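You operate a simulated robot arm through the tools that you are given. There is no shell and no other tool.

Carry out the task below with a simulated two-armed robot. There is one attempt and no reset: what you move stays moved.

## Task
Slide the green knob to the white mark and run the beam down to it.
Fine: open the narrow door, bring the green pointer on the mark, shut the door again, switch on, press Down till the beam halts; no Pull, Return or Zero; press Off at the end.

The check looks at the end state, three seconds after you hand in, the way a careful person would. Anything else that was tipped, shoved, dropped, spilled or broken makes it a failure.

## Robot
Two 7-joint arms with fingered hands on one trunk that stands fixed in place. Base frame: the origin is at the foot of the trunk, x ahead of it, y to its left, z up. Units: m, rad, N and s.
The left shoulder is at [0.027, 0.182, 1.375], the right one opposite. With the tool pointing down near the work surface each hand reaches from about 0.1 to 0.66 m from the base axis, measured 20 degrees to its own side. Payload 3.8 kg a hand.
The tool frame of a hand sits at the grasp point between the pads (the TCP): z along the fingers, y along the line on which they close. The tips reach 0.03 m beyond it. Largest opening 0.104 m; the body of the gripper starts 0.035 m behind the TCP. The gripper is a hand of 4 fingers: y runs from the thumb to the fingers, the wrist lies at [-0.017, -0.104, -0.178] in the tool frame, and closing takes about 1.5 s.
Orientation is told as [roll, pitch, yaw] about the base's x, y, z axes, in that order, counted from this pose: with the fingers straight down and the wrist toward the robot, the tool's x, y and z point along [0, 1, 0], [1, 0, 0] and [0, 0, -1] of the base frame.

## Interface
- The arms move only by the tool move_arm. It takes "left_increments", "right_increments" or both (then of equal length, played together; a hand with none holds still); each is one flat list of numbers, 6 for each row, row after row: the shift along the base's x, y, z in m, then the turn, a rotation vector about the base's x, y, z in rad. In form: [dx, dy, dz, wx, wy, wz, dx, dy, dz, wx, wy, wz, ...]. A call has 1 to 20 rows; each row is the pose to reach, as a shift and turn from the pose commanded when the call began. "left_claw" and "right_claw" are, for a hand that has rows, the finger opening in m, from 0 to 0.104, set as the call begins (left out, the last holds). A row lasts 0.2 s, in which the tool goes at most 0.05 m and 0.15 rad; a call with a longer step from one row to the next is refused whole, and so is a gripper value outside its range. Where a pose cannot be reached the arm comes as near as it can. A force on the tool above 60 N (or 10 N above the force at the start of the call, whichever is more), or a blocked arm, ends the call early, and 0.2 s more pass. The fingers move at their own pace (about 0.072 m/s each) and stop on an object; they squeeze with about 22 N. The grip force told is the motor's: it shows also when the fingers shut on nothing. Time passes only in rows, and 0.2 s behind the last, so rows that repeat a pose let the fingers close. The reply holds the time, the measured pose of the TCP, the force on the tool along the base axes, the opening and the grip force, in the units named above and with some noise, with the torque about the TCP (base axes, N m) and any sound that the robot's microphone picked up, and new pictures: "views" is both (left out), scene, wrist or none (wrist: the cameras of the hands that moved).
- Cameras (640 x 400 px; columns grow to the right, rows downward): "scene" is now at [0.0895, -0.0443, 1.5971]; the picture's right is [-0.49, -0.87, 0.00], its down [-0.12, 0.07, -0.99] and it looks along [0.86, -0.48, -0.13] (base axes); focal length 214 px, centre (320, 200). "left" rides on the left gripper at [-0.066, -0.09, -0.126] in its tool frame; the picture's right is [-0.78, -0.30, 0.56], its down [0.57, -0.70, 0.42] and it looks along [0.26, 0.65, 0.71] (tool axes); focal length 275 px, centre (320, 200). "right" rides on the right gripper at [0.066, -0.09, -0.126] in its tool frame; the picture's right is [-0.78, 0.30, -0.56], its down [-0.57, -0.70, 0.42] and it looks along [-0.26, 0.65, 0.71] (tool axes); focal length 275 px, centre (320, 200). There is no depth. A picture from a camera that has moved, and an enlarged one, comes with that camera's place and axes in the base frame and with its lens. The place of the scene camera against the robot may be out by one fixed shift of up to 0.012 m in any direction.
- lift_body(by): slides the trunk up (or, below 0, down) by that many m; the arms and the scene camera ride with it, the base frame stays. It gives what a move gives, with no picture.
- set_grasp(shape, hand): the hand has 4 fingers and takes this shape, open, in about a second: jaw (thumb against the fingers, like two jaws); tri (thumb and two fingers); tip (a fingertip pinch); poke (one finger out to press); point (the index stretched); flat (the hand flat); cup (the hand cupped); fist (a fist). The gripper value then closes the fingers along that shape, each until it touches; the sizes above hold for jaw. It gives what a move gives, with no picture.
- turn_head(pan, tilt): turns the head with the scene camera to pan (to the left, within 1.501 rad either way) and tilt (down, from -0.506 to 1.204), counted from straight ahead of the robot. It gives what a move gives, and a new picture of the scene camera.
- close_up(camera, box): a new picture of the part [left, top, right, bottom] of that camera's present view, enlarged. The clock stands still meanwhile.
- close_job(): hands the job in; it is judged then, once.

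Places have to be worked out from the pictures, the camera data and where the tool is seen. Open the grippers and draw the arms clear of the work before you hand the job in, unless the task says otherwise.

The tools are called by a JSON object that holds its "fn" and its "kwargs". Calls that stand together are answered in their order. move_arm: Moves the arms, as the interface text tells. Its arguments: {"type":"object","properties":{"left_increments":{"type":"array"},"left_claw":{"type":"number"},"right_increments":{"type":"array"},"right_claw":{"type":"number"},"views":{"type":"string","enum":["both","scene","wrist","none"]}},"required":[]} The other tools are called the same way: lift_body (by) slides the trunk up or down; set_grasp (shape, hand) gives the hand a shape; turn_head (pan, tilt) turns the head that bears the scene camera; close_up (camera, box) takes an enlarged picture of a part of a camera's view; close_job () hands the job in.

At the start:

```text
t: 0.0
left_position: [0.3656, -0.0162, 1.6555]
left_tcp_rot: [0.0, -0.002, 0.001]
left_ft_force: [0.4, -0.6, 0.1]
left_ft_torque: [-0.01, 0.02, 0.02]
left_opening: 0.1037
left_finger_force: 0.0
left_shape: jaw
right_position: [0.3326, -0.476, 1.6287]
right_tcp_rot: [0.0, -0.001, 0.0]
right_ft_force: [0.7, -0.6, 0.3]
right_ft_torque: [0.02, 0.0, 0.0]
right_opening: 0.1037
right_finger_force: 0.1
right_shape: jaw
trunk travel left (down, up): [-0.525, 0.231]
head pan, tilt: [-0.51, 0.134]
```

scene: 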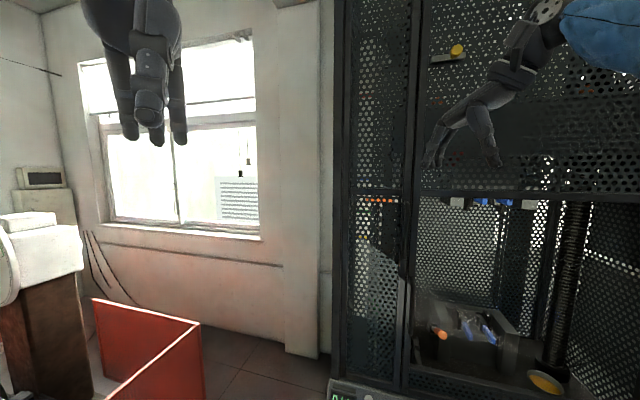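
right: 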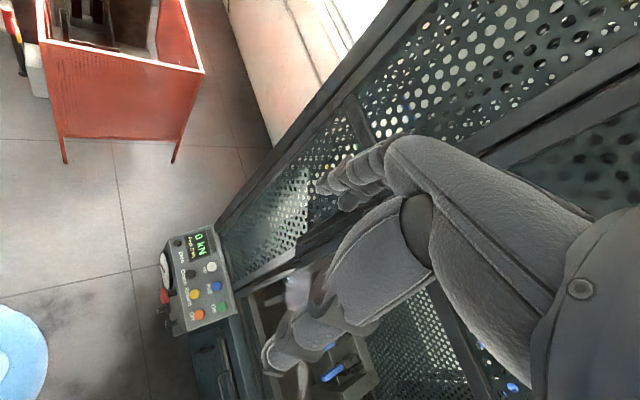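
left: 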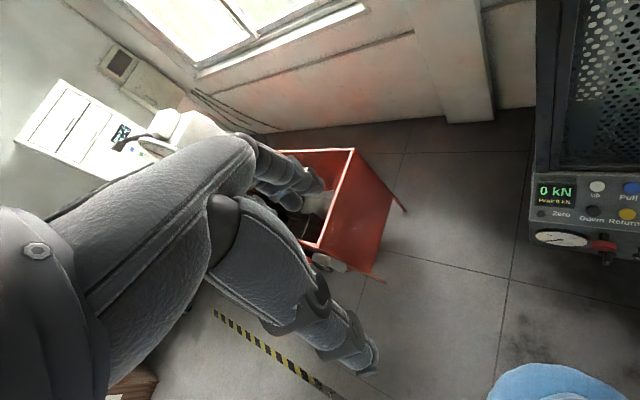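

The pictures show a caged testing machine to the front right, with a control panel at its lower left. I look closer at the cage and the panel before moving anything.

{"fn": "close_up", "kwargs": {"camera": "scene", "box": [320, 150, 640, 400]}}

{"fn": "close_up", "kwargs": {"camera": "right", "box": [140, 200, 300, 360]}}

{"fn": "turn_head", "kwargs": {"pan": -0.9, "tilt": 0.5}}

```text
1.60 times, centred on (480, 275) of scene
camera zoom: at [0.0895, -0.0443, 1.5971], right [-0.49, -0.87, 0.0], down [-0.12, 0.07, -0.99], along [0.86, -0.48, -0.13], focal length 343 px, centre (64, 80)
```

zoom: 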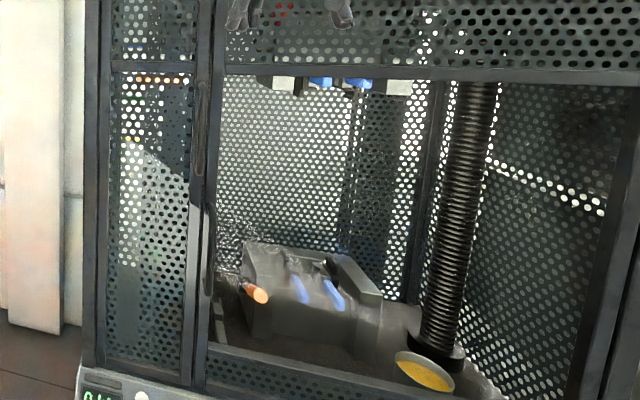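

```text
2.50 times, centred on (220, 280) of right
camera zoom: at [0.2436, -0.41, 1.7548], right [0.3, -0.78, 0.56], down [-0.7, -0.57, -0.42], along [0.65, -0.26, -0.71], focal length 688 px, centre (570, 0)
```

zoom: 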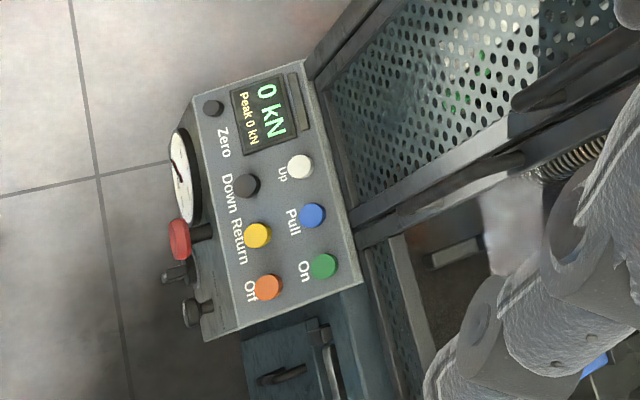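

```text
t: 0.9
left_position: [0.3631, -0.0156, 1.6564]
left_tcp_rot: [-0.001, 0.0, 0.002]
left_ft_force: [-0.1, 0.9, -0.2]
left_ft_torque: [0.01, 0.03, 0.03]
left_opening: 0.1033
left_finger_force: 0.0
left_shape: jaw
right_position: [0.3332, -0.4756, 1.6272]
right_tcp_rot: [0.0, 0.0, -0.001]
right_ft_force: [-0.9, 0.0, -0.1]
right_ft_torque: [0.0, -0.02, 0.0]
right_opening: 0.1037
right_finger_force: 0.0
right_shape: jaw
trunk travel left (down, up): [-0.525, 0.231]
head pan, tilt: [-0.901, 0.499]
camera scene: at [0.0654, -0.0703, 1.5634], right [-0.78, -0.62, 0.0], down [-0.3, 0.37, -0.88], along [0.55, -0.69, -0.48], focal length 214 px, centre (320, 200)
```

scene: 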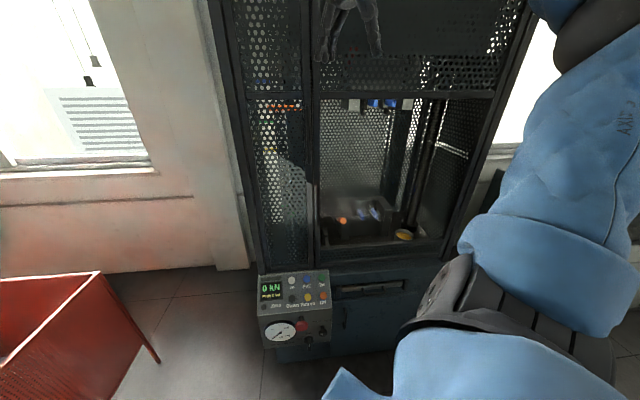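

The cage has a narrow panel on the left and a wider one on the right. I zoom in on the narrow section and the panel to find the green pointer, the white mark and the handle.

{"fn": "close_up", "kwargs": {"camera": "scene", "box": [220, 80, 330, 190]}}

{"fn": "close_up", "kwargs": {"camera": "scene", "box": [230, 170, 350, 290]}}

{"fn": "close_up", "kwargs": {"camera": "scene", "box": [250, 260, 340, 360]}}

{"fn": "close_up", "kwargs": {"camera": "scene", "box": [310, 80, 500, 260]}}

{"fn": "close_up", "kwargs": {"camera": "scene", "box": [200, 0, 340, 110]}}

```text
3.64 times, centred on (275, 135) of scene
camera zoom: at [0.0654, -0.0703, 1.5634], right [-0.78, -0.62, 0.0], down [-0.3, 0.37, -0.88], along [0.55, -0.69, -0.48], focal length 780 px, centre (484, 436)
```

zoom: 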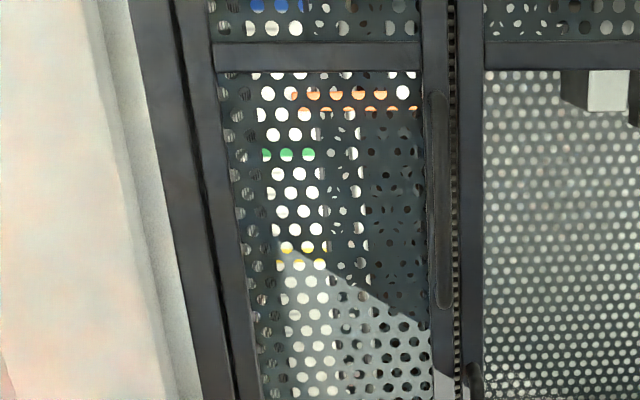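

```text
3.33 times, centred on (290, 230) of scene
camera zoom: at [0.0654, -0.0703, 1.5634], right [-0.78, -0.62, 0.0], down [-0.3, 0.37, -0.88], along [0.55, -0.69, -0.48], focal length 715 px, centre (420, 100)
```

zoom: 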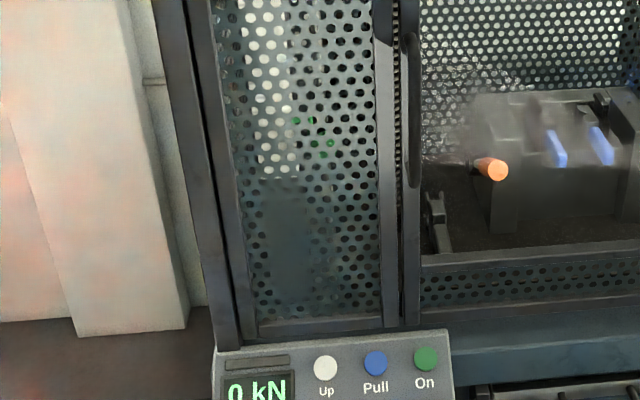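

```text
4.00 times, centred on (295, 310) of scene
camera zoom: at [0.0654, -0.0703, 1.5634], right [-0.78, -0.62, 0.0], down [-0.3, 0.37, -0.88], along [0.55, -0.69, -0.48], focal length 858 px, centre (420, -240)
```

zoom: 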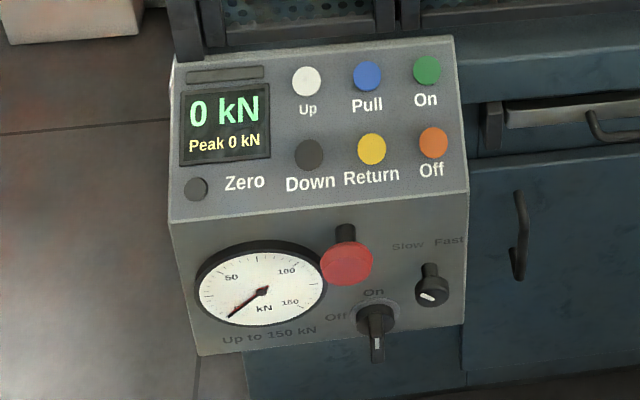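

```text
2.22 times, centred on (405, 170) of scene
camera zoom: at [0.0654, -0.0703, 1.5634], right [-0.78, -0.62, 0.0], down [-0.3, 0.37, -0.88], along [0.55, -0.69, -0.48], focal length 477 px, centre (131, 267)
```

zoom: 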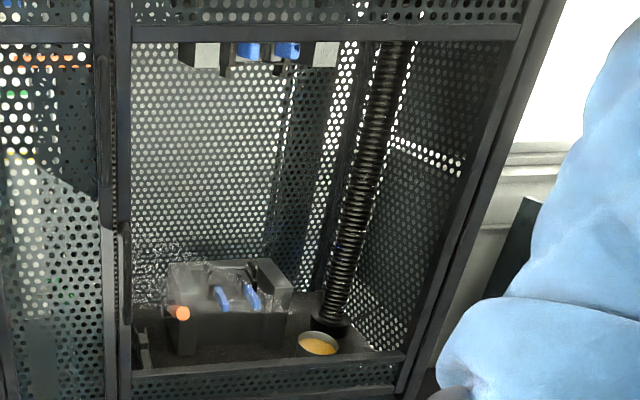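

```text
3.64 times, centred on (270, 55) of scene
camera zoom: at [0.0654, -0.0703, 1.5634], right [-0.78, -0.62, 0.0], down [-0.3, 0.37, -0.88], along [0.55, -0.69, -0.48], focal length 780 px, centre (502, 727)
```

zoom: 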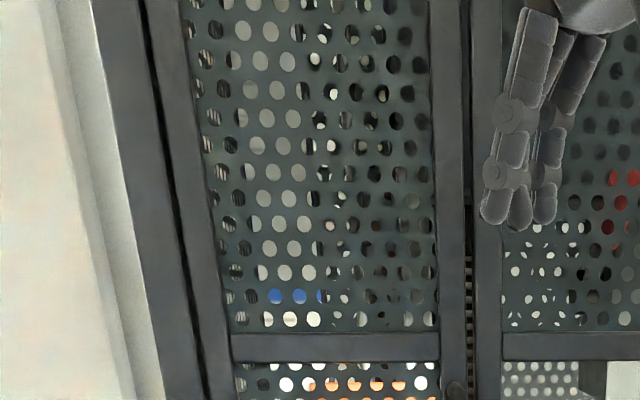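

I zoom much closer on the handles, the coloured pointers behind the mesh, and the switches on the front of the panel.

{"fn": "close_up", "kwargs": {"camera": "scene", "box": [286, 95, 334, 125]}}

{"fn": "close_up", "kwargs": {"camera": "scene", "box": [286, 150, 334, 180]}}

{"fn": "close_up", "kwargs": {"camera": "scene", "box": [290, 180, 338, 210]}}

{"fn": "close_up", "kwargs": {"camera": "scene", "box": [246, 95, 310, 135]}}

{"fn": "close_up", "kwargs": {"camera": "scene", "box": [250, 190, 314, 230]}}

{"fn": "close_up", "kwargs": {"camera": "scene", "box": [270, 310, 334, 350]}}

```text
13.33 times, centred on (310, 110) of scene
camera zoom: at [0.0654, -0.0703, 1.5634], right [-0.78, -0.62, 0.0], down [-0.3, 0.37, -0.88], along [0.55, -0.69, -0.48], focal length 2860 px, centre (453, 1400)
```

zoom: 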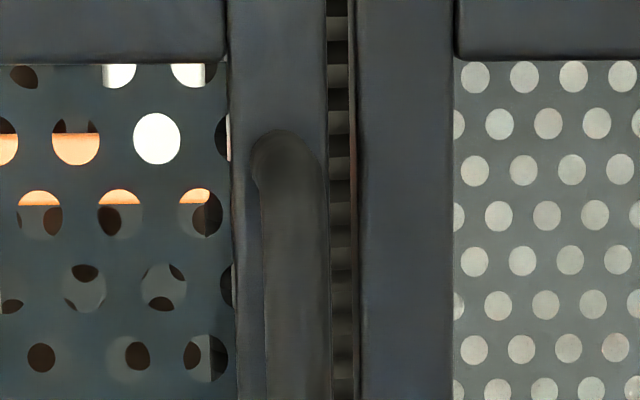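

```text
13.33 times, centred on (310, 165) of scene
camera zoom: at [0.0654, -0.0703, 1.5634], right [-0.78, -0.62, 0.0], down [-0.3, 0.37, -0.88], along [0.55, -0.69, -0.48], focal length 2860 px, centre (453, 667)
```

zoom: 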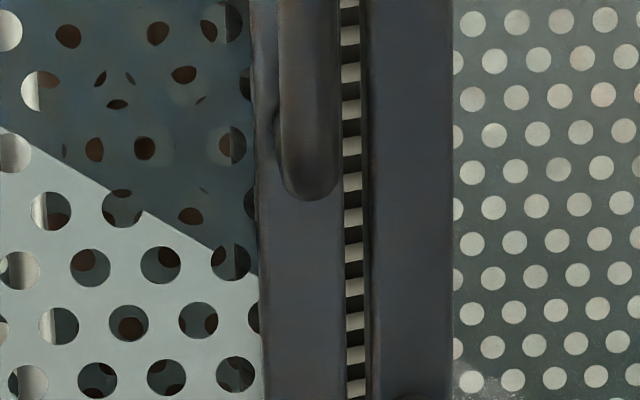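

```text
13.33 times, centred on (314, 195) of scene
camera zoom: at [0.0654, -0.0703, 1.5634], right [-0.78, -0.62, 0.0], down [-0.3, 0.37, -0.88], along [0.55, -0.69, -0.48], focal length 2860 px, centre (400, 267)
```

zoom: 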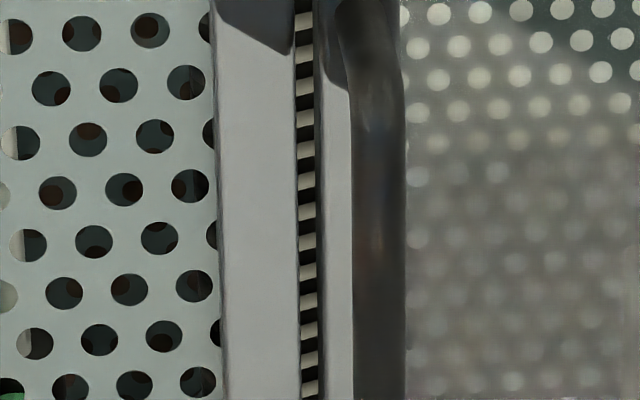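

```text
10.00 times, centred on (278, 115) of scene
camera zoom: at [0.0654, -0.0703, 1.5634], right [-0.78, -0.62, 0.0], down [-0.3, 0.37, -0.88], along [0.55, -0.69, -0.48], focal length 2145 px, centre (740, 1050)
```

zoom: 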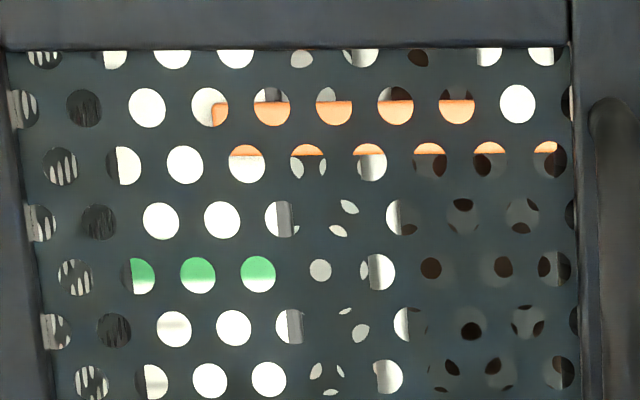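

```text
10.00 times, centred on (282, 210) of scene
camera zoom: at [0.0654, -0.0703, 1.5634], right [-0.78, -0.62, 0.0], down [-0.3, 0.37, -0.88], along [0.55, -0.69, -0.48], focal length 2145 px, centre (700, 100)
```

zoom: 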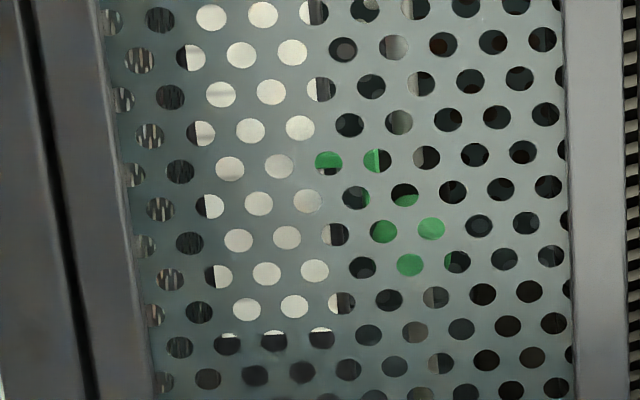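

```text
10.00 times, centred on (302, 330) of scene
camera zoom: at [0.0654, -0.0703, 1.5634], right [-0.78, -0.62, 0.0], down [-0.3, 0.37, -0.88], along [0.55, -0.69, -0.48], focal length 2145 px, centre (500, -1100)
```

zoom: 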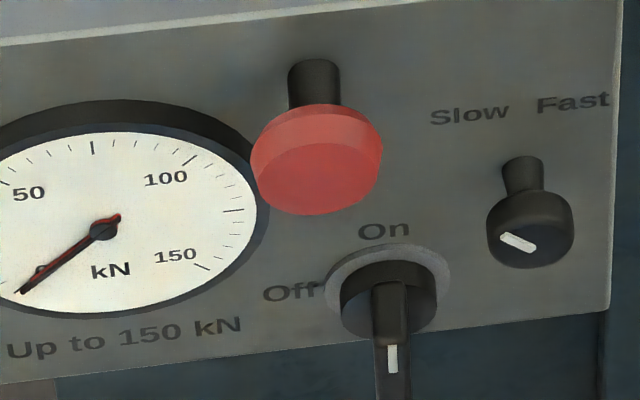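

The pointers sit behind the mesh at several heights, and the two doors carry vertical bar handles. I look at the handles from the right wrist camera's angle to judge how far they stand off.

{"fn": "close_up", "kwargs": {"camera": "right", "box": [210, 90, 370, 290]}}

{"fn": "close_up", "kwargs": {"camera": "left", "box": [520, 0, 640, 280]}}

```text
2.00 times, centred on (290, 190) of right
camera zoom: at [0.2435, -0.41, 1.7548], right [0.3, -0.78, 0.56], down [-0.7, -0.57, -0.42], along [0.65, -0.26, -0.71], focal length 551 px, centre (380, 220)
```

zoom: 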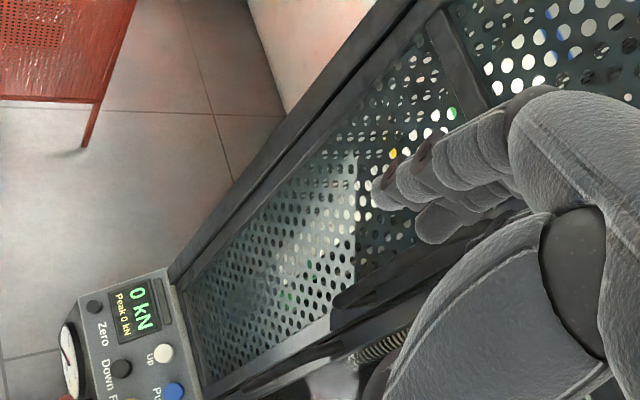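

```text
1.43 times, centred on (580, 140) of left
camera zoom: at [0.2737, -0.0817, 1.782], right [-0.29, -0.78, -0.56], down [-0.7, 0.57, -0.42], along [0.65, 0.27, -0.71], focal length 393 px, centre (-51, 286)
```

zoom: 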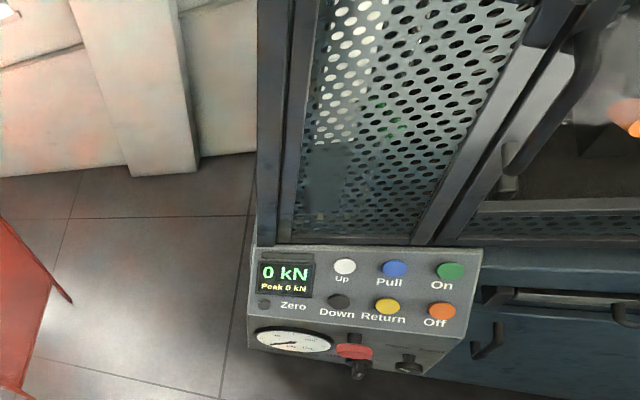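

The narrow door's bar handle is on its right edge, at about x 0.51, y -0.56, z 1.34–1.51, and the cage face is turned about -45°. I turn the right hand gradually so its fingers point at the cage and close horizontally, staying clear of the door.

{"fn": "move_arm", "kwargs": {"right_increments": [0.001, 0.002, -0.01, 0.0405, -0.0978, -0.0978, 0.002, 0.004, -0.02, 0.081, -0.1956, -0.1956, 0.003, 0.006, -0.03, 0.1215, -0.2933, -0.2933, 0.004, 0.008, -0.04, 0.162, -0.3911, -0.3911, 0.005, 0.01, -0.05, 0.2025, -0.4889, -0.4889, 0.006, 0.012, -0.06, 0.243, -0.5867, -0.5867, 0.007, 0.014, -0.07, 0.2835, -0.6844, -0.6844, 0.008, 0.016, -0.08, 0.324, -0.7822, -0.7822, 0.009, 0.018, -0.09, 0.3645, -0.88, -0.88], "views": "both"}}

```text
t: 2.9
left_position: [0.3649, -0.017, 1.6556]
left_tcp_rot: [0.001, 0.002, 0.001]
left_ft_force: [0.1, 0.2, -0.2]
left_ft_torque: [-0.01, -0.01, 0.0]
left_opening: 0.1036
left_finger_force: 0.2
left_shape: jaw
right_position: [0.3417, -0.4578, 1.5378]
right_tcp_rot: [0.787, -0.54, -1.179]
right_ft_force: [1.1, -0.3, 0.7]
right_ft_torque: [0.01, -0.01, 0.0]
right_opening: 0.1035
right_finger_force: 0.0
right_shape: jaw
trunk travel left (down, up): [-0.525, 0.231]
head pan, tilt: [-0.901, 0.499]
camera scene: at [0.0657, -0.0704, 1.5633], right [-0.78, -0.62, 0.0], down [-0.3, 0.38, -0.88], along [0.55, -0.69, -0.48], focal length 214 px, centre (320, 200)
camera right: at [0.2474, -0.3384, 1.6089], right [-0.74, -0.67, 0.02], down [-0.19, 0.18, -0.97], along [0.64, -0.72, -0.26], focal length 275 px, centre (320, 200)
```

scene: 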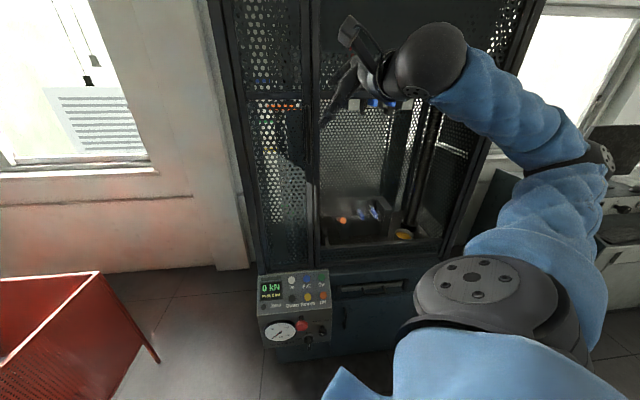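
right: 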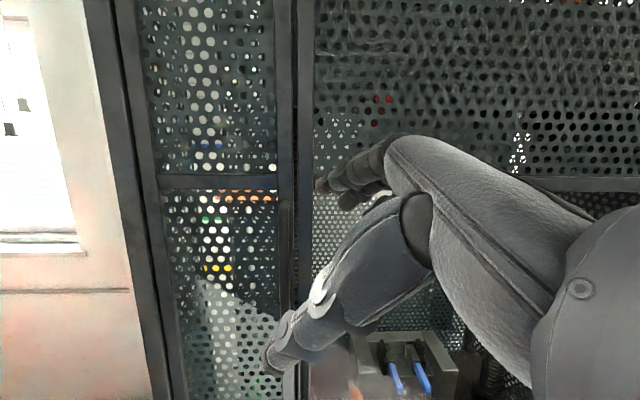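

The wrist camera now faces the narrow door squarely. I take close-ups from here to see what lies behind the mesh.

{"fn": "close_up", "kwargs": {"camera": "right", "box": [140, 100, 300, 200]}}

{"fn": "close_up", "kwargs": {"camera": "right", "box": [140, 180, 300, 280]}}

{"fn": "close_up", "kwargs": {"camera": "right", "box": [150, 300, 310, 400]}}

{"fn": "close_up", "kwargs": {"camera": "right", "box": [100, 0, 260, 100]}}

```text
4.00 times, centred on (220, 150) of right
camera zoom: at [0.2474, -0.3384, 1.6089], right [-0.74, -0.67, 0.02], down [-0.19, 0.18, -0.97], along [0.64, -0.72, -0.26], focal length 1101 px, centre (720, 400)
```

zoom: 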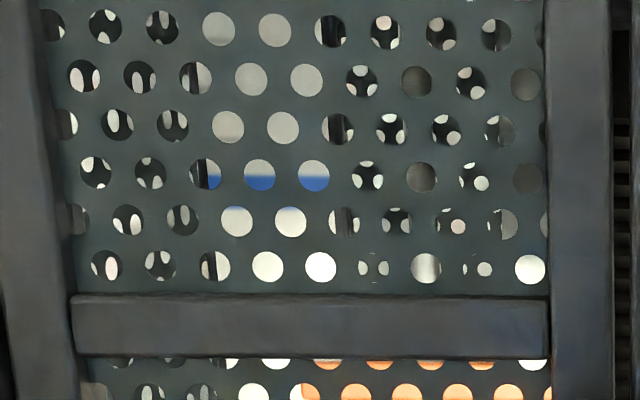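

```text
4.00 times, centred on (220, 230) of right
camera zoom: at [0.2474, -0.3384, 1.6089], right [-0.74, -0.67, 0.02], down [-0.19, 0.18, -0.97], along [0.64, -0.72, -0.26], focal length 1101 px, centre (720, 80)
```

zoom: 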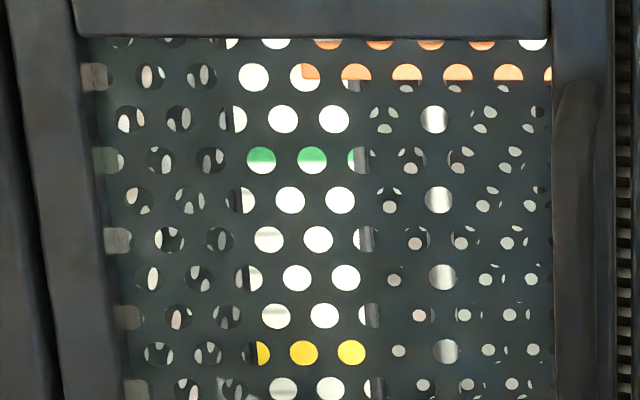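

```text
4.00 times, centred on (230, 350) of right
camera zoom: at [0.2474, -0.3384, 1.6089], right [-0.74, -0.67, 0.02], down [-0.19, 0.18, -0.97], along [0.64, -0.72, -0.26], focal length 1101 px, centre (680, -400)
```

zoom: 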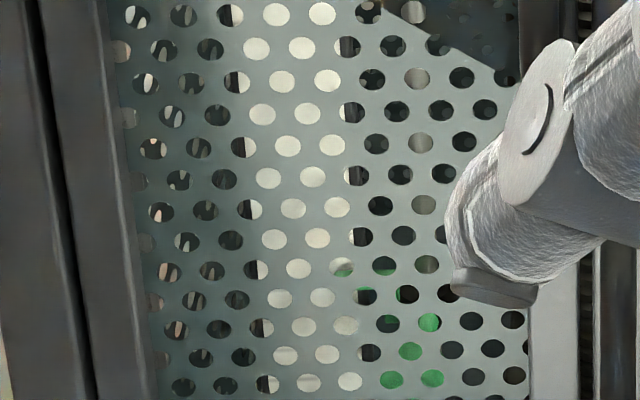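

```text
4.00 times, centred on (180, 50) of right
camera zoom: at [0.2474, -0.3384, 1.6089], right [-0.74, -0.67, 0.02], down [-0.19, 0.18, -0.97], along [0.64, -0.72, -0.26], focal length 1101 px, centre (880, 800)
```

zoom: 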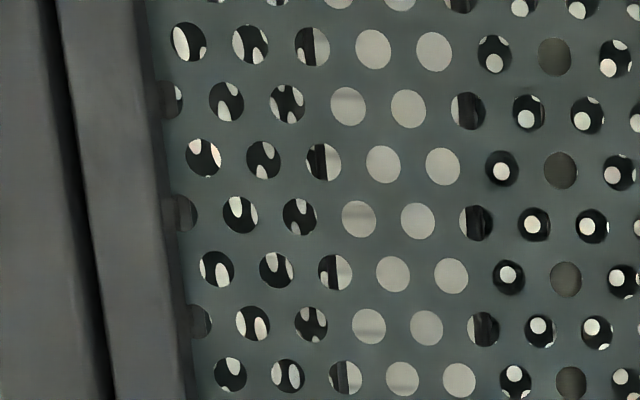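

Behind the mesh there is a pale strip with coloured marks and beside it a rod carrying the green knob. I finish turning the hand to the handshake pose in front of the handle.

{"fn": "move_arm", "kwargs": {"right_increments": [0.001, 0.002, -0.01, 0.0405, -0.0978, -0.0978, 0.002, 0.004, -0.02, 0.081, -0.1956, -0.1956, 0.003, 0.006, -0.03, 0.1215, -0.2933, -0.2933, 0.004, 0.008, -0.04, 0.162, -0.3911, -0.3911, 0.005, 0.01, -0.05, 0.2025, -0.4889, -0.4889, 0.006, 0.012, -0.06, 0.243, -0.5867, -0.5867, 0.007, 0.014, -0.07, 0.2835, -0.6844, -0.6844, 0.008, 0.016, -0.08, 0.324, -0.7822, -0.7822, 0.009, 0.018, -0.09, 0.3645, -0.88, -0.88], "views": "both"}}

```text
t: 4.9
left_position: [0.3619, -0.0152, 1.6569]
left_tcp_rot: [0.0, -0.003, 0.002]
left_ft_force: [0.8, 0.7, -0.5]
left_ft_torque: [-0.02, -0.03, 0.02]
left_opening: 0.1036
left_finger_force: 0.0
left_shape: jaw
right_position: [0.3339, -0.6079, 1.5162]
right_tcp_rot: [1.56, -0.028, -2.311]
right_ft_force: [-0.9, 0.4, -0.1]
right_ft_torque: [0.0, 0.05, 0.01]
right_opening: 0.1038
right_finger_force: 0.0
right_shape: jaw
right hand out of reach, approached as far as the arm can: row 2, 3, 4, 5, 6, 7, 8, 9
trunk travel left (down, up): [-0.525, 0.231]
head pan, tilt: [-0.901, 0.499]
camera scene: at [0.0632, -0.0706, 1.5635], right [-0.78, -0.62, 0.0], down [-0.3, 0.38, -0.88], along [0.55, -0.69, -0.48], focal length 214 px, centre (320, 200)
camera right: at [0.3031, -0.4557, 1.5825], right [-0.63, 0.14, -0.76], down [0.77, 0.23, -0.6], along [0.09, -0.96, -0.25], focal length 275 px, centre (320, 200)
```

scene: 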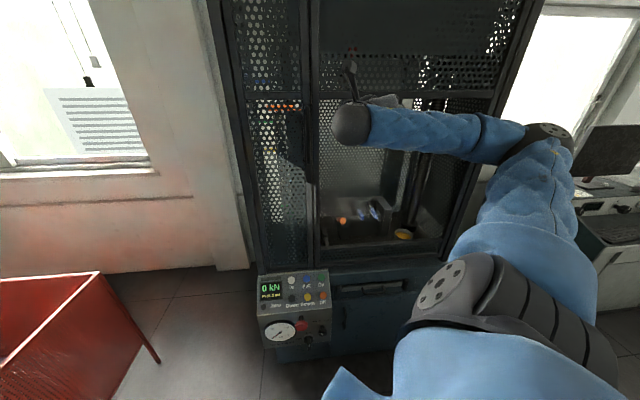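
right: 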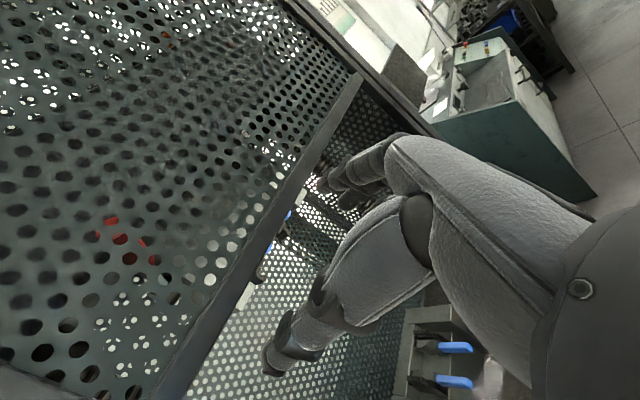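

The hand reached the orientation, but the arm could not reach the position with the wrist that close to the body. I command a pose further out, in front of the handle, where the wrist has to bend less, and check the error.

{"fn": "move_arm", "kwargs": {"right_increments": [0.02, -0.014, -0.005, 0, 0, 0, 0.04, -0.028, -0.01, 0, 0, 0, 0.06, -0.043, -0.015, 0, 0, 0, 0.085, -0.058, -0.02, 0, 0, 0, 0.085, -0.058, -0.02, 0, 0, 0], "views": "both"}}

```text
t: 6.1
left_position: [0.3591, -0.0112, 1.6565]
left_tcp_rot: [-0.002, -0.005, 0.002]
left_ft_force: [0.0, 0.8, -0.2]
left_ft_torque: [0.03, 0.03, -0.01]
left_opening: 0.1038
left_finger_force: 0.0
left_shape: jaw
right_position: [0.4185, -0.6608, 1.4977]
right_tcp_rot: [1.565, -0.029, -2.309]
right_ft_force: [-16.2, 22.1, -3.6]
right_ft_torque: [0.41, 0.05, -1.65]
right_opening: 0.1022
right_finger_force: 0.0
right_shape: jaw
trunk travel left (down, up): [-0.525, 0.231]
head pan, tilt: [-0.901, 0.499]
camera scene: at [0.0611, -0.066, 1.5637], right [-0.78, -0.62, 0.0], down [-0.3, 0.37, -0.88], along [0.55, -0.69, -0.48], focal length 214 px, centre (320, 200)
camera right: at [0.3875, -0.5079, 1.5632], right [-0.63, 0.14, -0.76], down [0.77, 0.22, -0.6], along [0.08, -0.96, -0.25], focal length 275 px, centre (320, 200)
```

scene: 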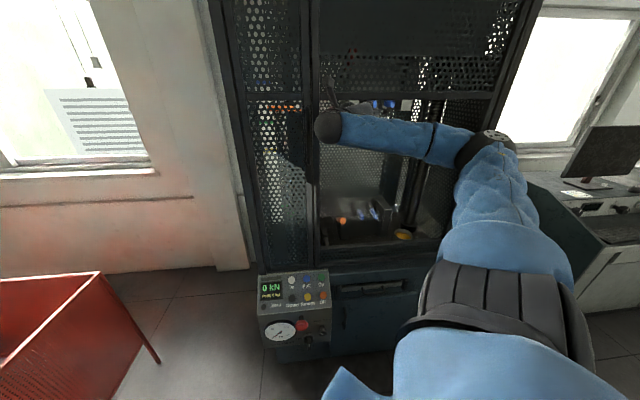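
right: 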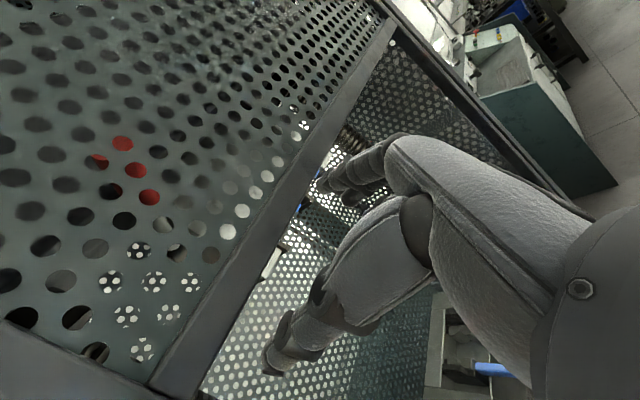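

The move was counted from the reached pose, so the fingertips now press lightly on the wide door at about 27 N. I back straight off at once, then go left toward the handle.

{"fn": "move_arm", "kwargs": {"right_increments": [-0.03, 0.03, 0, 0, 0, 0, -0.06, 0.06, 0, 0, 0, 0, -0.06, 0.06, 0, 0, 0, 0], "views": "none"}}

```text
t: 6.9
left_position: [0.3652, -0.0203, 1.6554]
left_tcp_rot: [0.003, 0.0, 0.001]
left_ft_force: [0.0, -0.6, -0.6]
left_ft_torque: [0.05, 0.02, -0.01]
left_opening: 0.1035
left_finger_force: 0.1
left_shape: jaw
right_position: [0.3606, -0.6192, 1.4912]
right_tcp_rot: [1.56, -0.034, -2.292]
right_ft_force: [-0.2, 0.0, -0.7]
right_ft_torque: [-0.02, 0.01, 0.02]
right_opening: 0.1039
right_finger_force: 0.1
right_shape: jaw
right hand out of reach, approached as far as the arm can: row 2, 3
trunk travel left (down, up): [-0.525, 0.231]
head pan, tilt: [-0.901, 0.499]
```

The contact is gone; fingertip depth is now clear of the door. I try to move left toward the handle at this depth with small steps.

{"fn": "move_arm", "kwargs": {"right_increments": [0.02, 0.02, -0.01, 0, 0, 0, 0.04, 0.04, -0.02, 0, 0, 0, 0.06, 0.06, -0.03, 0, 0, 0, 0.08, 0.08, -0.04, 0, 0, 0, 0.08, 0.08, -0.04, 0, 0, 0], "views": "both"}}

```text
t: 8.1
left_position: [0.3587, -0.0136, 1.6571]
left_tcp_rot: [-0.002, -0.005, 0.001]
left_ft_force: [1.0, 0.1, 0.2]
left_ft_torque: [0.02, 0.06, -0.05]
left_opening: 0.104
left_finger_force: 0.1
left_shape: jaw
right_position: [0.4561, -0.5929, 1.4758]
right_tcp_rot: [1.588, -0.017, -2.308]
right_ft_force: [-7.9, -7.2, 39.0]
right_ft_torque: [1.42, -2.08, -0.05]
right_opening: 0.0972
right_finger_force: 0.0
right_shape: jaw
right hand out of reach, approached as far as the arm can: row 1, 2, 3, 4, 5
trunk travel left (down, up): [-0.525, 0.231]
head pan, tilt: [-0.901, 0.499]
camera scene: at [0.0596, -0.0683, 1.5642], right [-0.78, -0.62, 0.0], down [-0.29, 0.37, -0.88], along [0.55, -0.69, -0.48], focal length 214 px, centre (320, 200)
camera right: at [0.4241, -0.4404, 1.539], right [-0.61, 0.14, -0.78], down [0.79, 0.22, -0.58], along [0.09, -0.97, -0.24], focal length 275 px, centre (320, 200)
```

scene: 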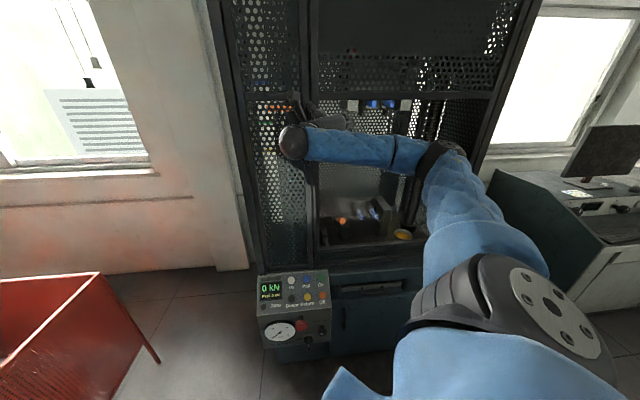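
right: 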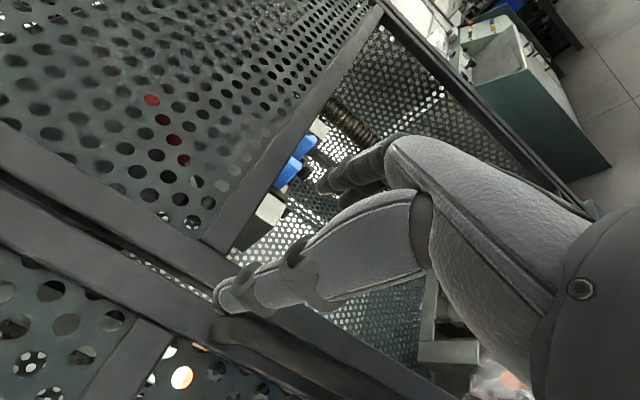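

The thumb is resting on the top end of the narrow door's handle (39 N upward), which places the handle top near lateral 0.045, z ≈1.46. I lift off first and then draw back.

{"fn": "move_arm", "kwargs": {"right_increments": [-0.005, -0.005, 0.03, 0, 0, 0, -0.02, 0.01, 0.04, 0, 0, 0, -0.03, 0.02, 0.04, 0, 0, 0], "views": "both"}}

```text
t: 8.9
left_position: [0.3634, -0.0155, 1.6556]
left_tcp_rot: [0.0, 0.0, 0.002]
left_ft_force: [-0.7, 0.5, 0.3]
left_ft_torque: [0.0, -0.01, 0.01]
left_opening: 0.1035
left_finger_force: 0.0
left_shape: jaw
right_position: [0.4384, -0.5916, 1.5091]
right_tcp_rot: [1.556, -0.032, -2.301]
right_ft_force: [-2.6, -0.3, -0.1]
right_ft_torque: [-0.03, 0.02, -0.11]
right_opening: 0.0977
right_finger_force: 0.0
right_shape: jaw
right hand out of reach, approached as far as the arm can: row 2, 3
trunk travel left (down, up): [-0.525, 0.231]
head pan, tilt: [-0.901, 0.499]
camera scene: at [0.0643, -0.07, 1.5633], right [-0.78, -0.62, 0.0], down [-0.3, 0.37, -0.88], along [0.55, -0.69, -0.48], focal length 214 px, centre (320, 200)
camera right: at [0.4074, -0.4405, 1.5749], right [-0.64, 0.14, -0.76], down [0.76, 0.23, -0.6], along [0.09, -0.96, -0.25], focal length 275 px, centre (320, 200)
```

scene: 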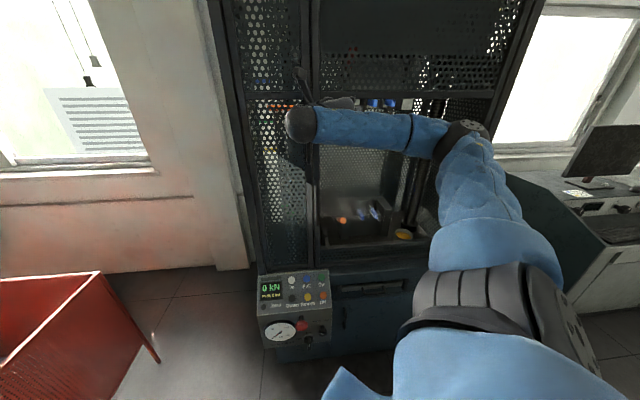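
right: 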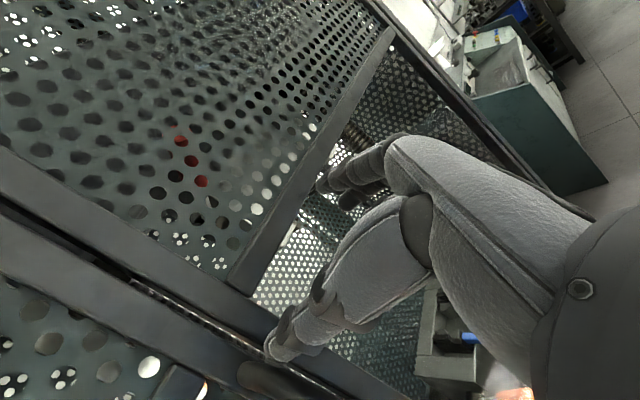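

Contact is cleared. The wrist is at its flexion limit, so I rotate the hand about the vertical toward the left (pointing more straight ahead) while backing away, which should relieve it.

{"fn": "move_arm", "kwargs": {"right_increments": [-0.02, 0.01, 0, 0, 0, 0.13, -0.03, 0.025, 0, 0, 0, 0.26, -0.04, 0.04, 0, 0, 0, 0.39, -0.05, 0.05, 0, 0, 0, 0.5, -0.05, 0.05, 0, 0, 0, 0.5], "views": "both"}}

```text
t: 10.1
left_position: [0.3649, -0.0152, 1.6555]
left_tcp_rot: [-0.001, 0.001, 0.002]
left_ft_force: [0.2, 0.7, 0.1]
left_ft_torque: [-0.01, 0.03, 0.01]
left_opening: 0.1033
left_finger_force: 0.1
left_shape: jaw
right_position: [0.3894, -0.5442, 1.5101]
right_tcp_rot: [1.556, -0.031, -1.802]
right_ft_force: [0.4, 0.1, 0.3]
right_ft_torque: [0.01, 0.02, -0.03]
right_opening: 0.104
right_finger_force: 0.1
right_shape: jaw
trunk travel left (down, up): [-0.525, 0.231]
head pan, tilt: [-0.901, 0.499]
camera scene: at [0.0662, -0.0701, 1.5633], right [-0.78, -0.62, 0.0], down [-0.3, 0.37, -0.88], along [0.55, -0.69, -0.48], focal length 214 px, centre (320, 200)
camera right: at [0.2896, -0.425, 1.5755], right [-0.63, -0.18, -0.76], down [0.56, 0.57, -0.6], along [0.54, -0.8, -0.25], focal length 275 px, centre (320, 200)
```

scene: 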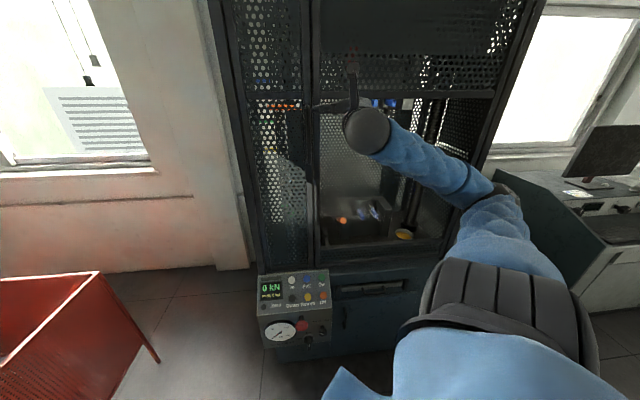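
right: 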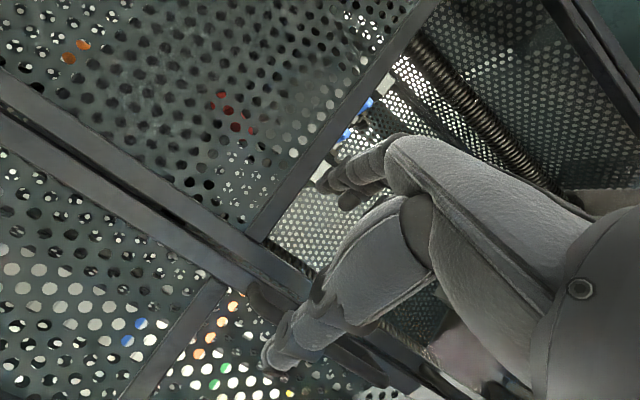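

This orientation (fingers pointing at about -0.23 rad) is fully reachable. I zoom into the wrist view to see the handle, its standoff and the thumb.

{"fn": "close_up", "kwargs": {"camera": "right", "box": [200, 240, 440, 400]}}

{"fn": "close_up", "kwargs": {"camera": "scene", "box": [280, 60, 400, 140]}}

```text
2.50 times, centred on (320, 320) of right
camera zoom: at [0.2896, -0.425, 1.5755], right [-0.63, -0.18, -0.76], down [0.56, 0.57, -0.6], along [0.54, -0.8, -0.25], focal length 688 px, centre (320, -100)
```

zoom: 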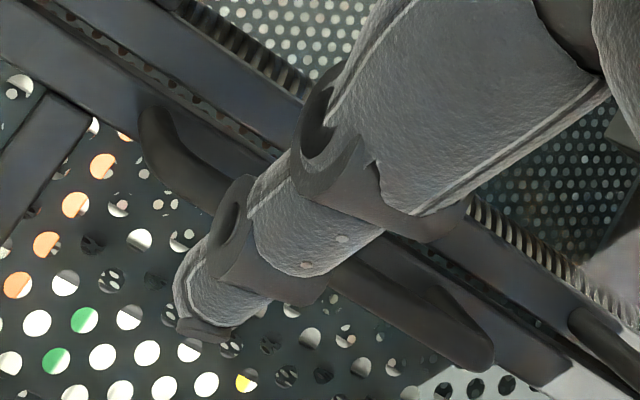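

```text
5.00 times, centred on (340, 100) of scene
camera zoom: at [0.0662, -0.0701, 1.5633], right [-0.78, -0.62, 0.0], down [-0.3, 0.37, -0.88], along [0.55, -0.69, -0.48], focal length 1072 px, centre (220, 700)
```

zoom: 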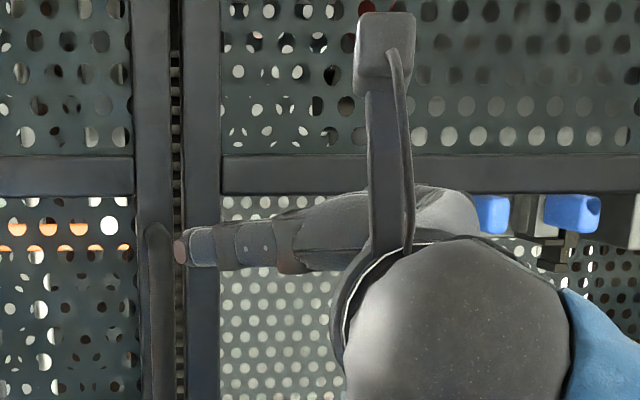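

Two cameras agree on the handle bar: about (0.513, -0.572), z from 1.33 to 1.51, standing some 2–3 cm off the frame. I move to a pre-grasp 10 cm in front of its middle, fingers pointing at about -0.45 rad, and narrow the opening.

{"fn": "move_arm", "kwargs": {"right_increments": [0.003, 0.004, -0.02, 0, 0, -0.05, 0.007, 0.008, -0.04, 0, 0, -0.1, 0.012, 0.012, -0.06, 0, 0, -0.15, 0.02, 0.014, -0.08, 0, 0, -0.2, 0.033, 0.016, -0.09, 0, 0, -0.22, 0.033, 0.016, -0.09, 0, 0, -0.22], "right_claw": 0.06, "views": "both"}}

```text
t: 11.5
left_position: [0.3644, -0.0172, 1.6546]
left_tcp_rot: [0.001, 0.0, 0.001]
left_ft_force: [0.0, 0.6, -0.8]
left_ft_torque: [-0.01, 0.03, 0.0]
left_opening: 0.1038
left_finger_force: 0.1
left_shape: jaw
right_position: [0.4161, -0.5358, 1.4375]
right_tcp_rot: [1.556, -0.032, -2.026]
right_ft_force: [0.9, 0.8, 0.6]
right_ft_torque: [-0.02, -0.01, -0.01]
right_opening: 0.0603
right_finger_force: 0.0
right_shape: jaw
right hand out of reach, approached as far as the arm can: row 4, 5, 6
trunk travel left (down, up): [-0.525, 0.231]
head pan, tilt: [-0.901, 0.499]
camera scene: at [0.0665, -0.0715, 1.5631], right [-0.78, -0.62, 0.0], down [-0.3, 0.38, -0.88], along [0.55, -0.69, -0.48], focal length 214 px, centre (320, 200)
camera right: at [0.3444, -0.3986, 1.5035], right [-0.65, -0.04, -0.76], down [0.67, 0.43, -0.6], along [0.35, -0.9, -0.25], focal length 275 px, centre (320, 200)
```

scene: 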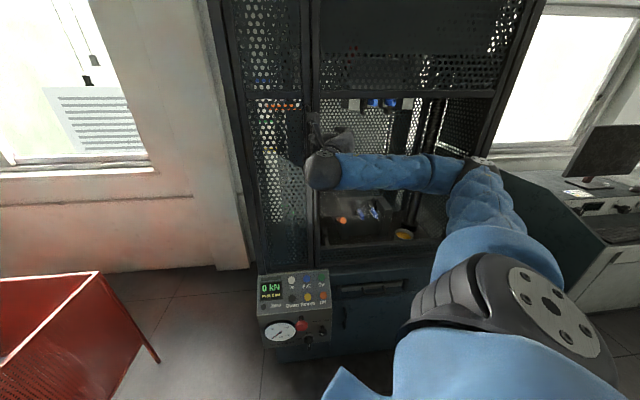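
right: 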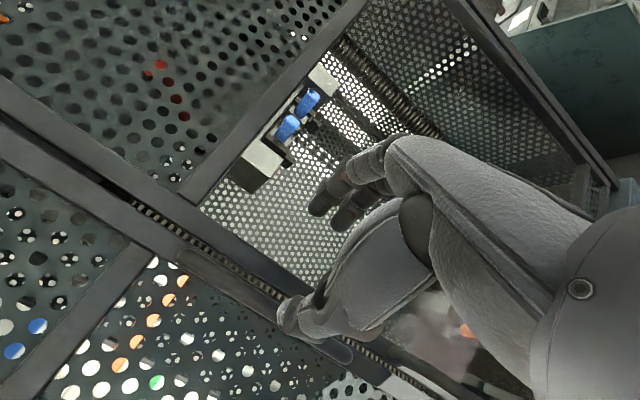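

The arm is just short of reach there; it did better when the hand was higher relative to the shoulder. I lower the trunk by 0.12 m and then raise the hand back to the handle's height.

{"fn": "lift_body", "kwargs": {"by": -0.12}}

{"fn": "move_arm", "kwargs": {"right_increments": [0.0, 0.0, 0.03, 0, 0, 0, 0.002, 0.003, 0.06, 0, 0, 0, 0.004, 0.005, 0.09, 0, 0, 0, 0.0065, 0.007, 0.105, 0, 0, 0, 0.0065, 0.007, 0.105, 0, 0, 0], "views": "both"}}

```text
t: 13.0
left_position: [0.3643, -0.0161, 1.5368]
left_tcp_rot: [0.001, -0.001, 0.002]
left_ft_force: [-0.4, 0.2, -0.6]
left_ft_torque: [-0.05, -0.02, 0.02]
left_opening: 0.1036
left_finger_force: 0.1
left_shape: jaw
right_position: [0.4135, -0.5351, 1.3176]
right_tcp_rot: [1.558, -0.028, -2.027]
right_ft_force: [-0.1, 0.6, 0.4]
right_ft_torque: [0.03, -0.01, -0.01]
right_opening: 0.0602
right_finger_force: 0.0
right_shape: jaw
trunk travel left (down, up): [-0.405, 0.351]
head pan, tilt: [-0.901, 0.499]
```

```text
t: 14.2
left_position: [0.365, -0.0168, 1.536]
left_tcp_rot: [0.0, 0.001, 0.002]
left_ft_force: [0.1, 0.2, 0.3]
left_ft_torque: [0.05, 0.03, 0.03]
left_opening: 0.1037
left_finger_force: 0.1
left_shape: jaw
right_position: [0.421, -0.5289, 1.4231]
right_tcp_rot: [1.556, -0.03, -2.028]
right_ft_force: [-0.5, 0.3, 0.3]
right_ft_torque: [0.03, -0.01, -0.01]
right_opening: 0.0602
right_finger_force: 0.2
right_shape: jaw
trunk travel left (down, up): [-0.405, 0.351]
head pan, tilt: [-0.901, 0.499]
camera scene: at [0.0861, -0.0707, 1.4426], right [-0.78, -0.62, 0.0], down [-0.3, 0.38, -0.88], along [0.55, -0.69, -0.48], focal length 214 px, centre (320, 200)
camera right: at [0.3499, -0.3908, 1.4889], right [-0.65, -0.04, -0.76], down [0.68, 0.43, -0.6], along [0.35, -0.9, -0.25], focal length 275 px, centre (320, 200)
```

scene: 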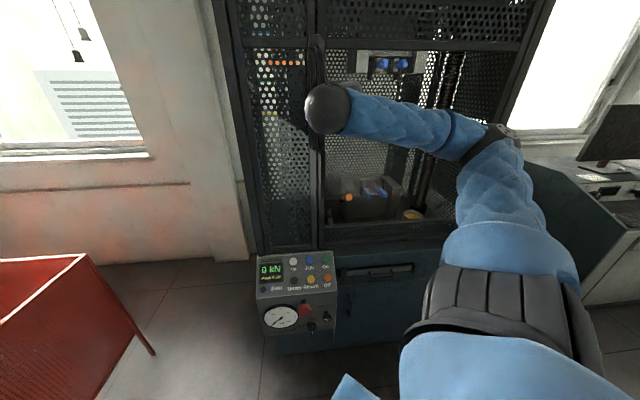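
right: 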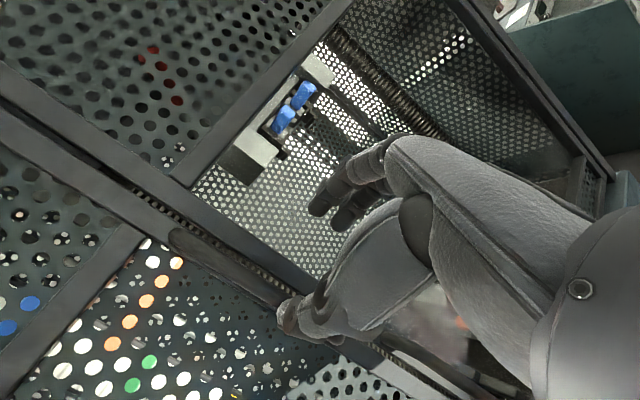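

The pre-grasp pose is reached. I zoom in to check where the bar runs relative to the thumb and fingers before advancing.

{"fn": "close_up", "kwargs": {"camera": "right", "box": [150, 180, 450, 380]}}

{"fn": "close_up", "kwargs": {"camera": "scene", "box": [270, 20, 390, 100]}}

```text
2.00 times, centred on (300, 280) of right
camera zoom: at [0.3499, -0.3908, 1.4889], right [-0.65, -0.04, -0.76], down [0.68, 0.43, -0.6], along [0.35, -0.9, -0.25], focal length 551 px, centre (360, 40)
```

zoom: 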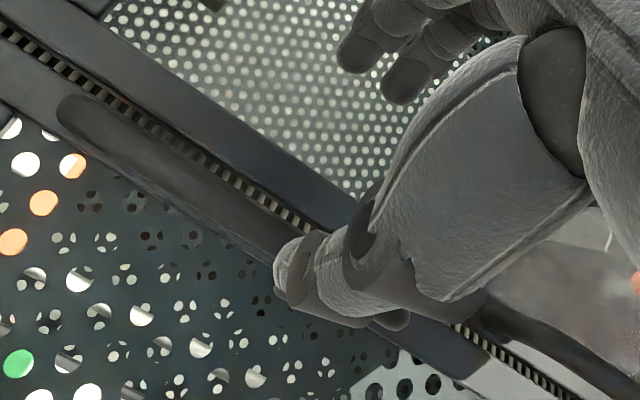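

```text
5.00 times, centred on (330, 60) of scene
camera zoom: at [0.0861, -0.0707, 1.4426], right [-0.78, -0.62, 0.0], down [-0.3, 0.38, -0.88], along [0.55, -0.69, -0.48], focal length 1072 px, centre (270, 900)
```

zoom: 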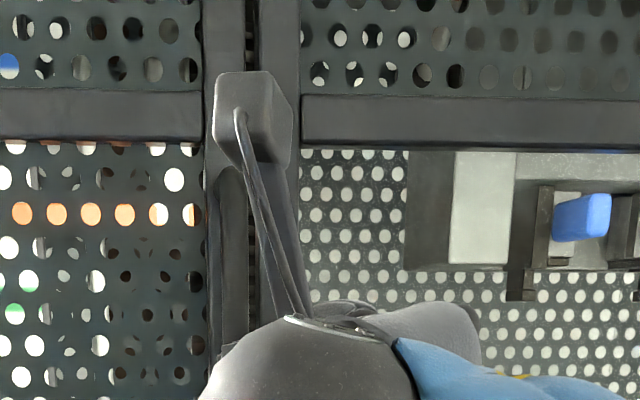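

The bar should lie centred between thumb and fingers along the approach line. I advance 6 cm along the finger direction first and look again.

{"fn": "move_arm", "kwargs": {"right_increments": [0.018, -0.0088, 0, 0, 0, 0, 0.036, -0.0176, 0, 0, 0, 0, 0.054, -0.0265, 0, 0, 0, 0, 0.054, -0.0265, 0, 0, 0, 0], "views": "both"}}

{"fn": "close_up", "kwargs": {"camera": "right", "box": [150, 180, 450, 380]}}

```text
t: 15.2
left_position: [0.3639, -0.0154, 1.5367]
left_tcp_rot: [-0.001, 0.001, 0.001]
left_ft_force: [0.2, -0.3, 0.0]
left_ft_torque: [0.0, -0.05, 0.02]
left_opening: 0.1037
left_finger_force: 0.1
left_shape: jaw
right_position: [0.4756, -0.5549, 1.4234]
right_tcp_rot: [1.56, -0.03, -2.026]
right_ft_force: [0.8, -0.3, 0.4]
right_ft_torque: [0.03, 0.04, -0.01]
right_opening: 0.0601
right_finger_force: 0.2
right_shape: jaw
trunk travel left (down, up): [-0.405, 0.351]
head pan, tilt: [-0.901, 0.499]
camera scene: at [0.0857, -0.0704, 1.4426], right [-0.78, -0.62, 0.0], down [-0.3, 0.38, -0.88], along [0.55, -0.69, -0.48], focal length 214 px, centre (320, 200)
camera right: at [0.404, -0.4174, 1.4889], right [-0.65, -0.04, -0.76], down [0.68, 0.43, -0.6], along [0.35, -0.9, -0.25], focal length 275 px, centre (320, 200)
```

scene: 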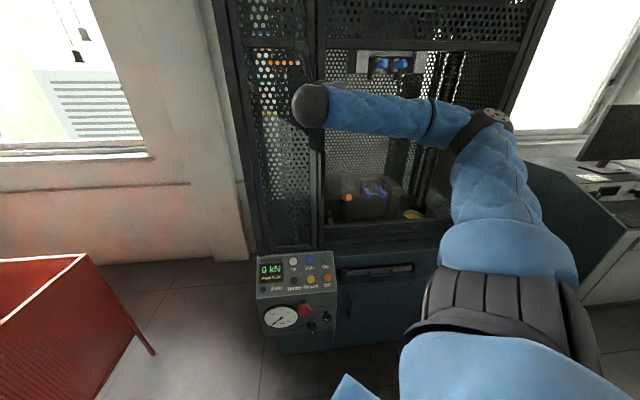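
right: 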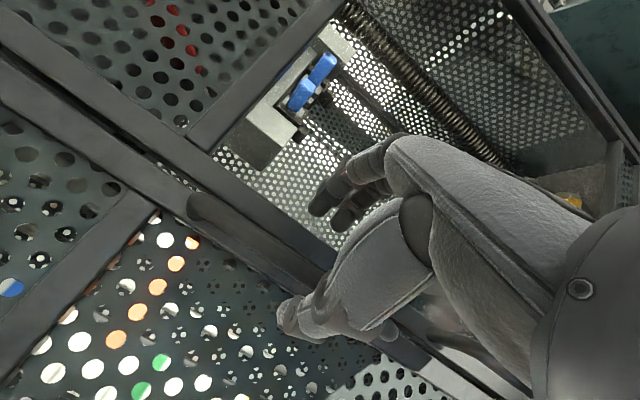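

```text
2.00 times, centred on (300, 280) of right
camera zoom: at [0.404, -0.4174, 1.4889], right [-0.65, -0.04, -0.76], down [0.68, 0.43, -0.6], along [0.35, -0.9, -0.25], focal length 551 px, centre (360, 40)
```

zoom: 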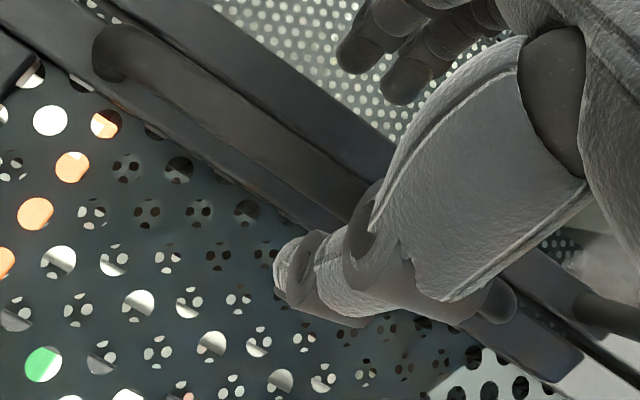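

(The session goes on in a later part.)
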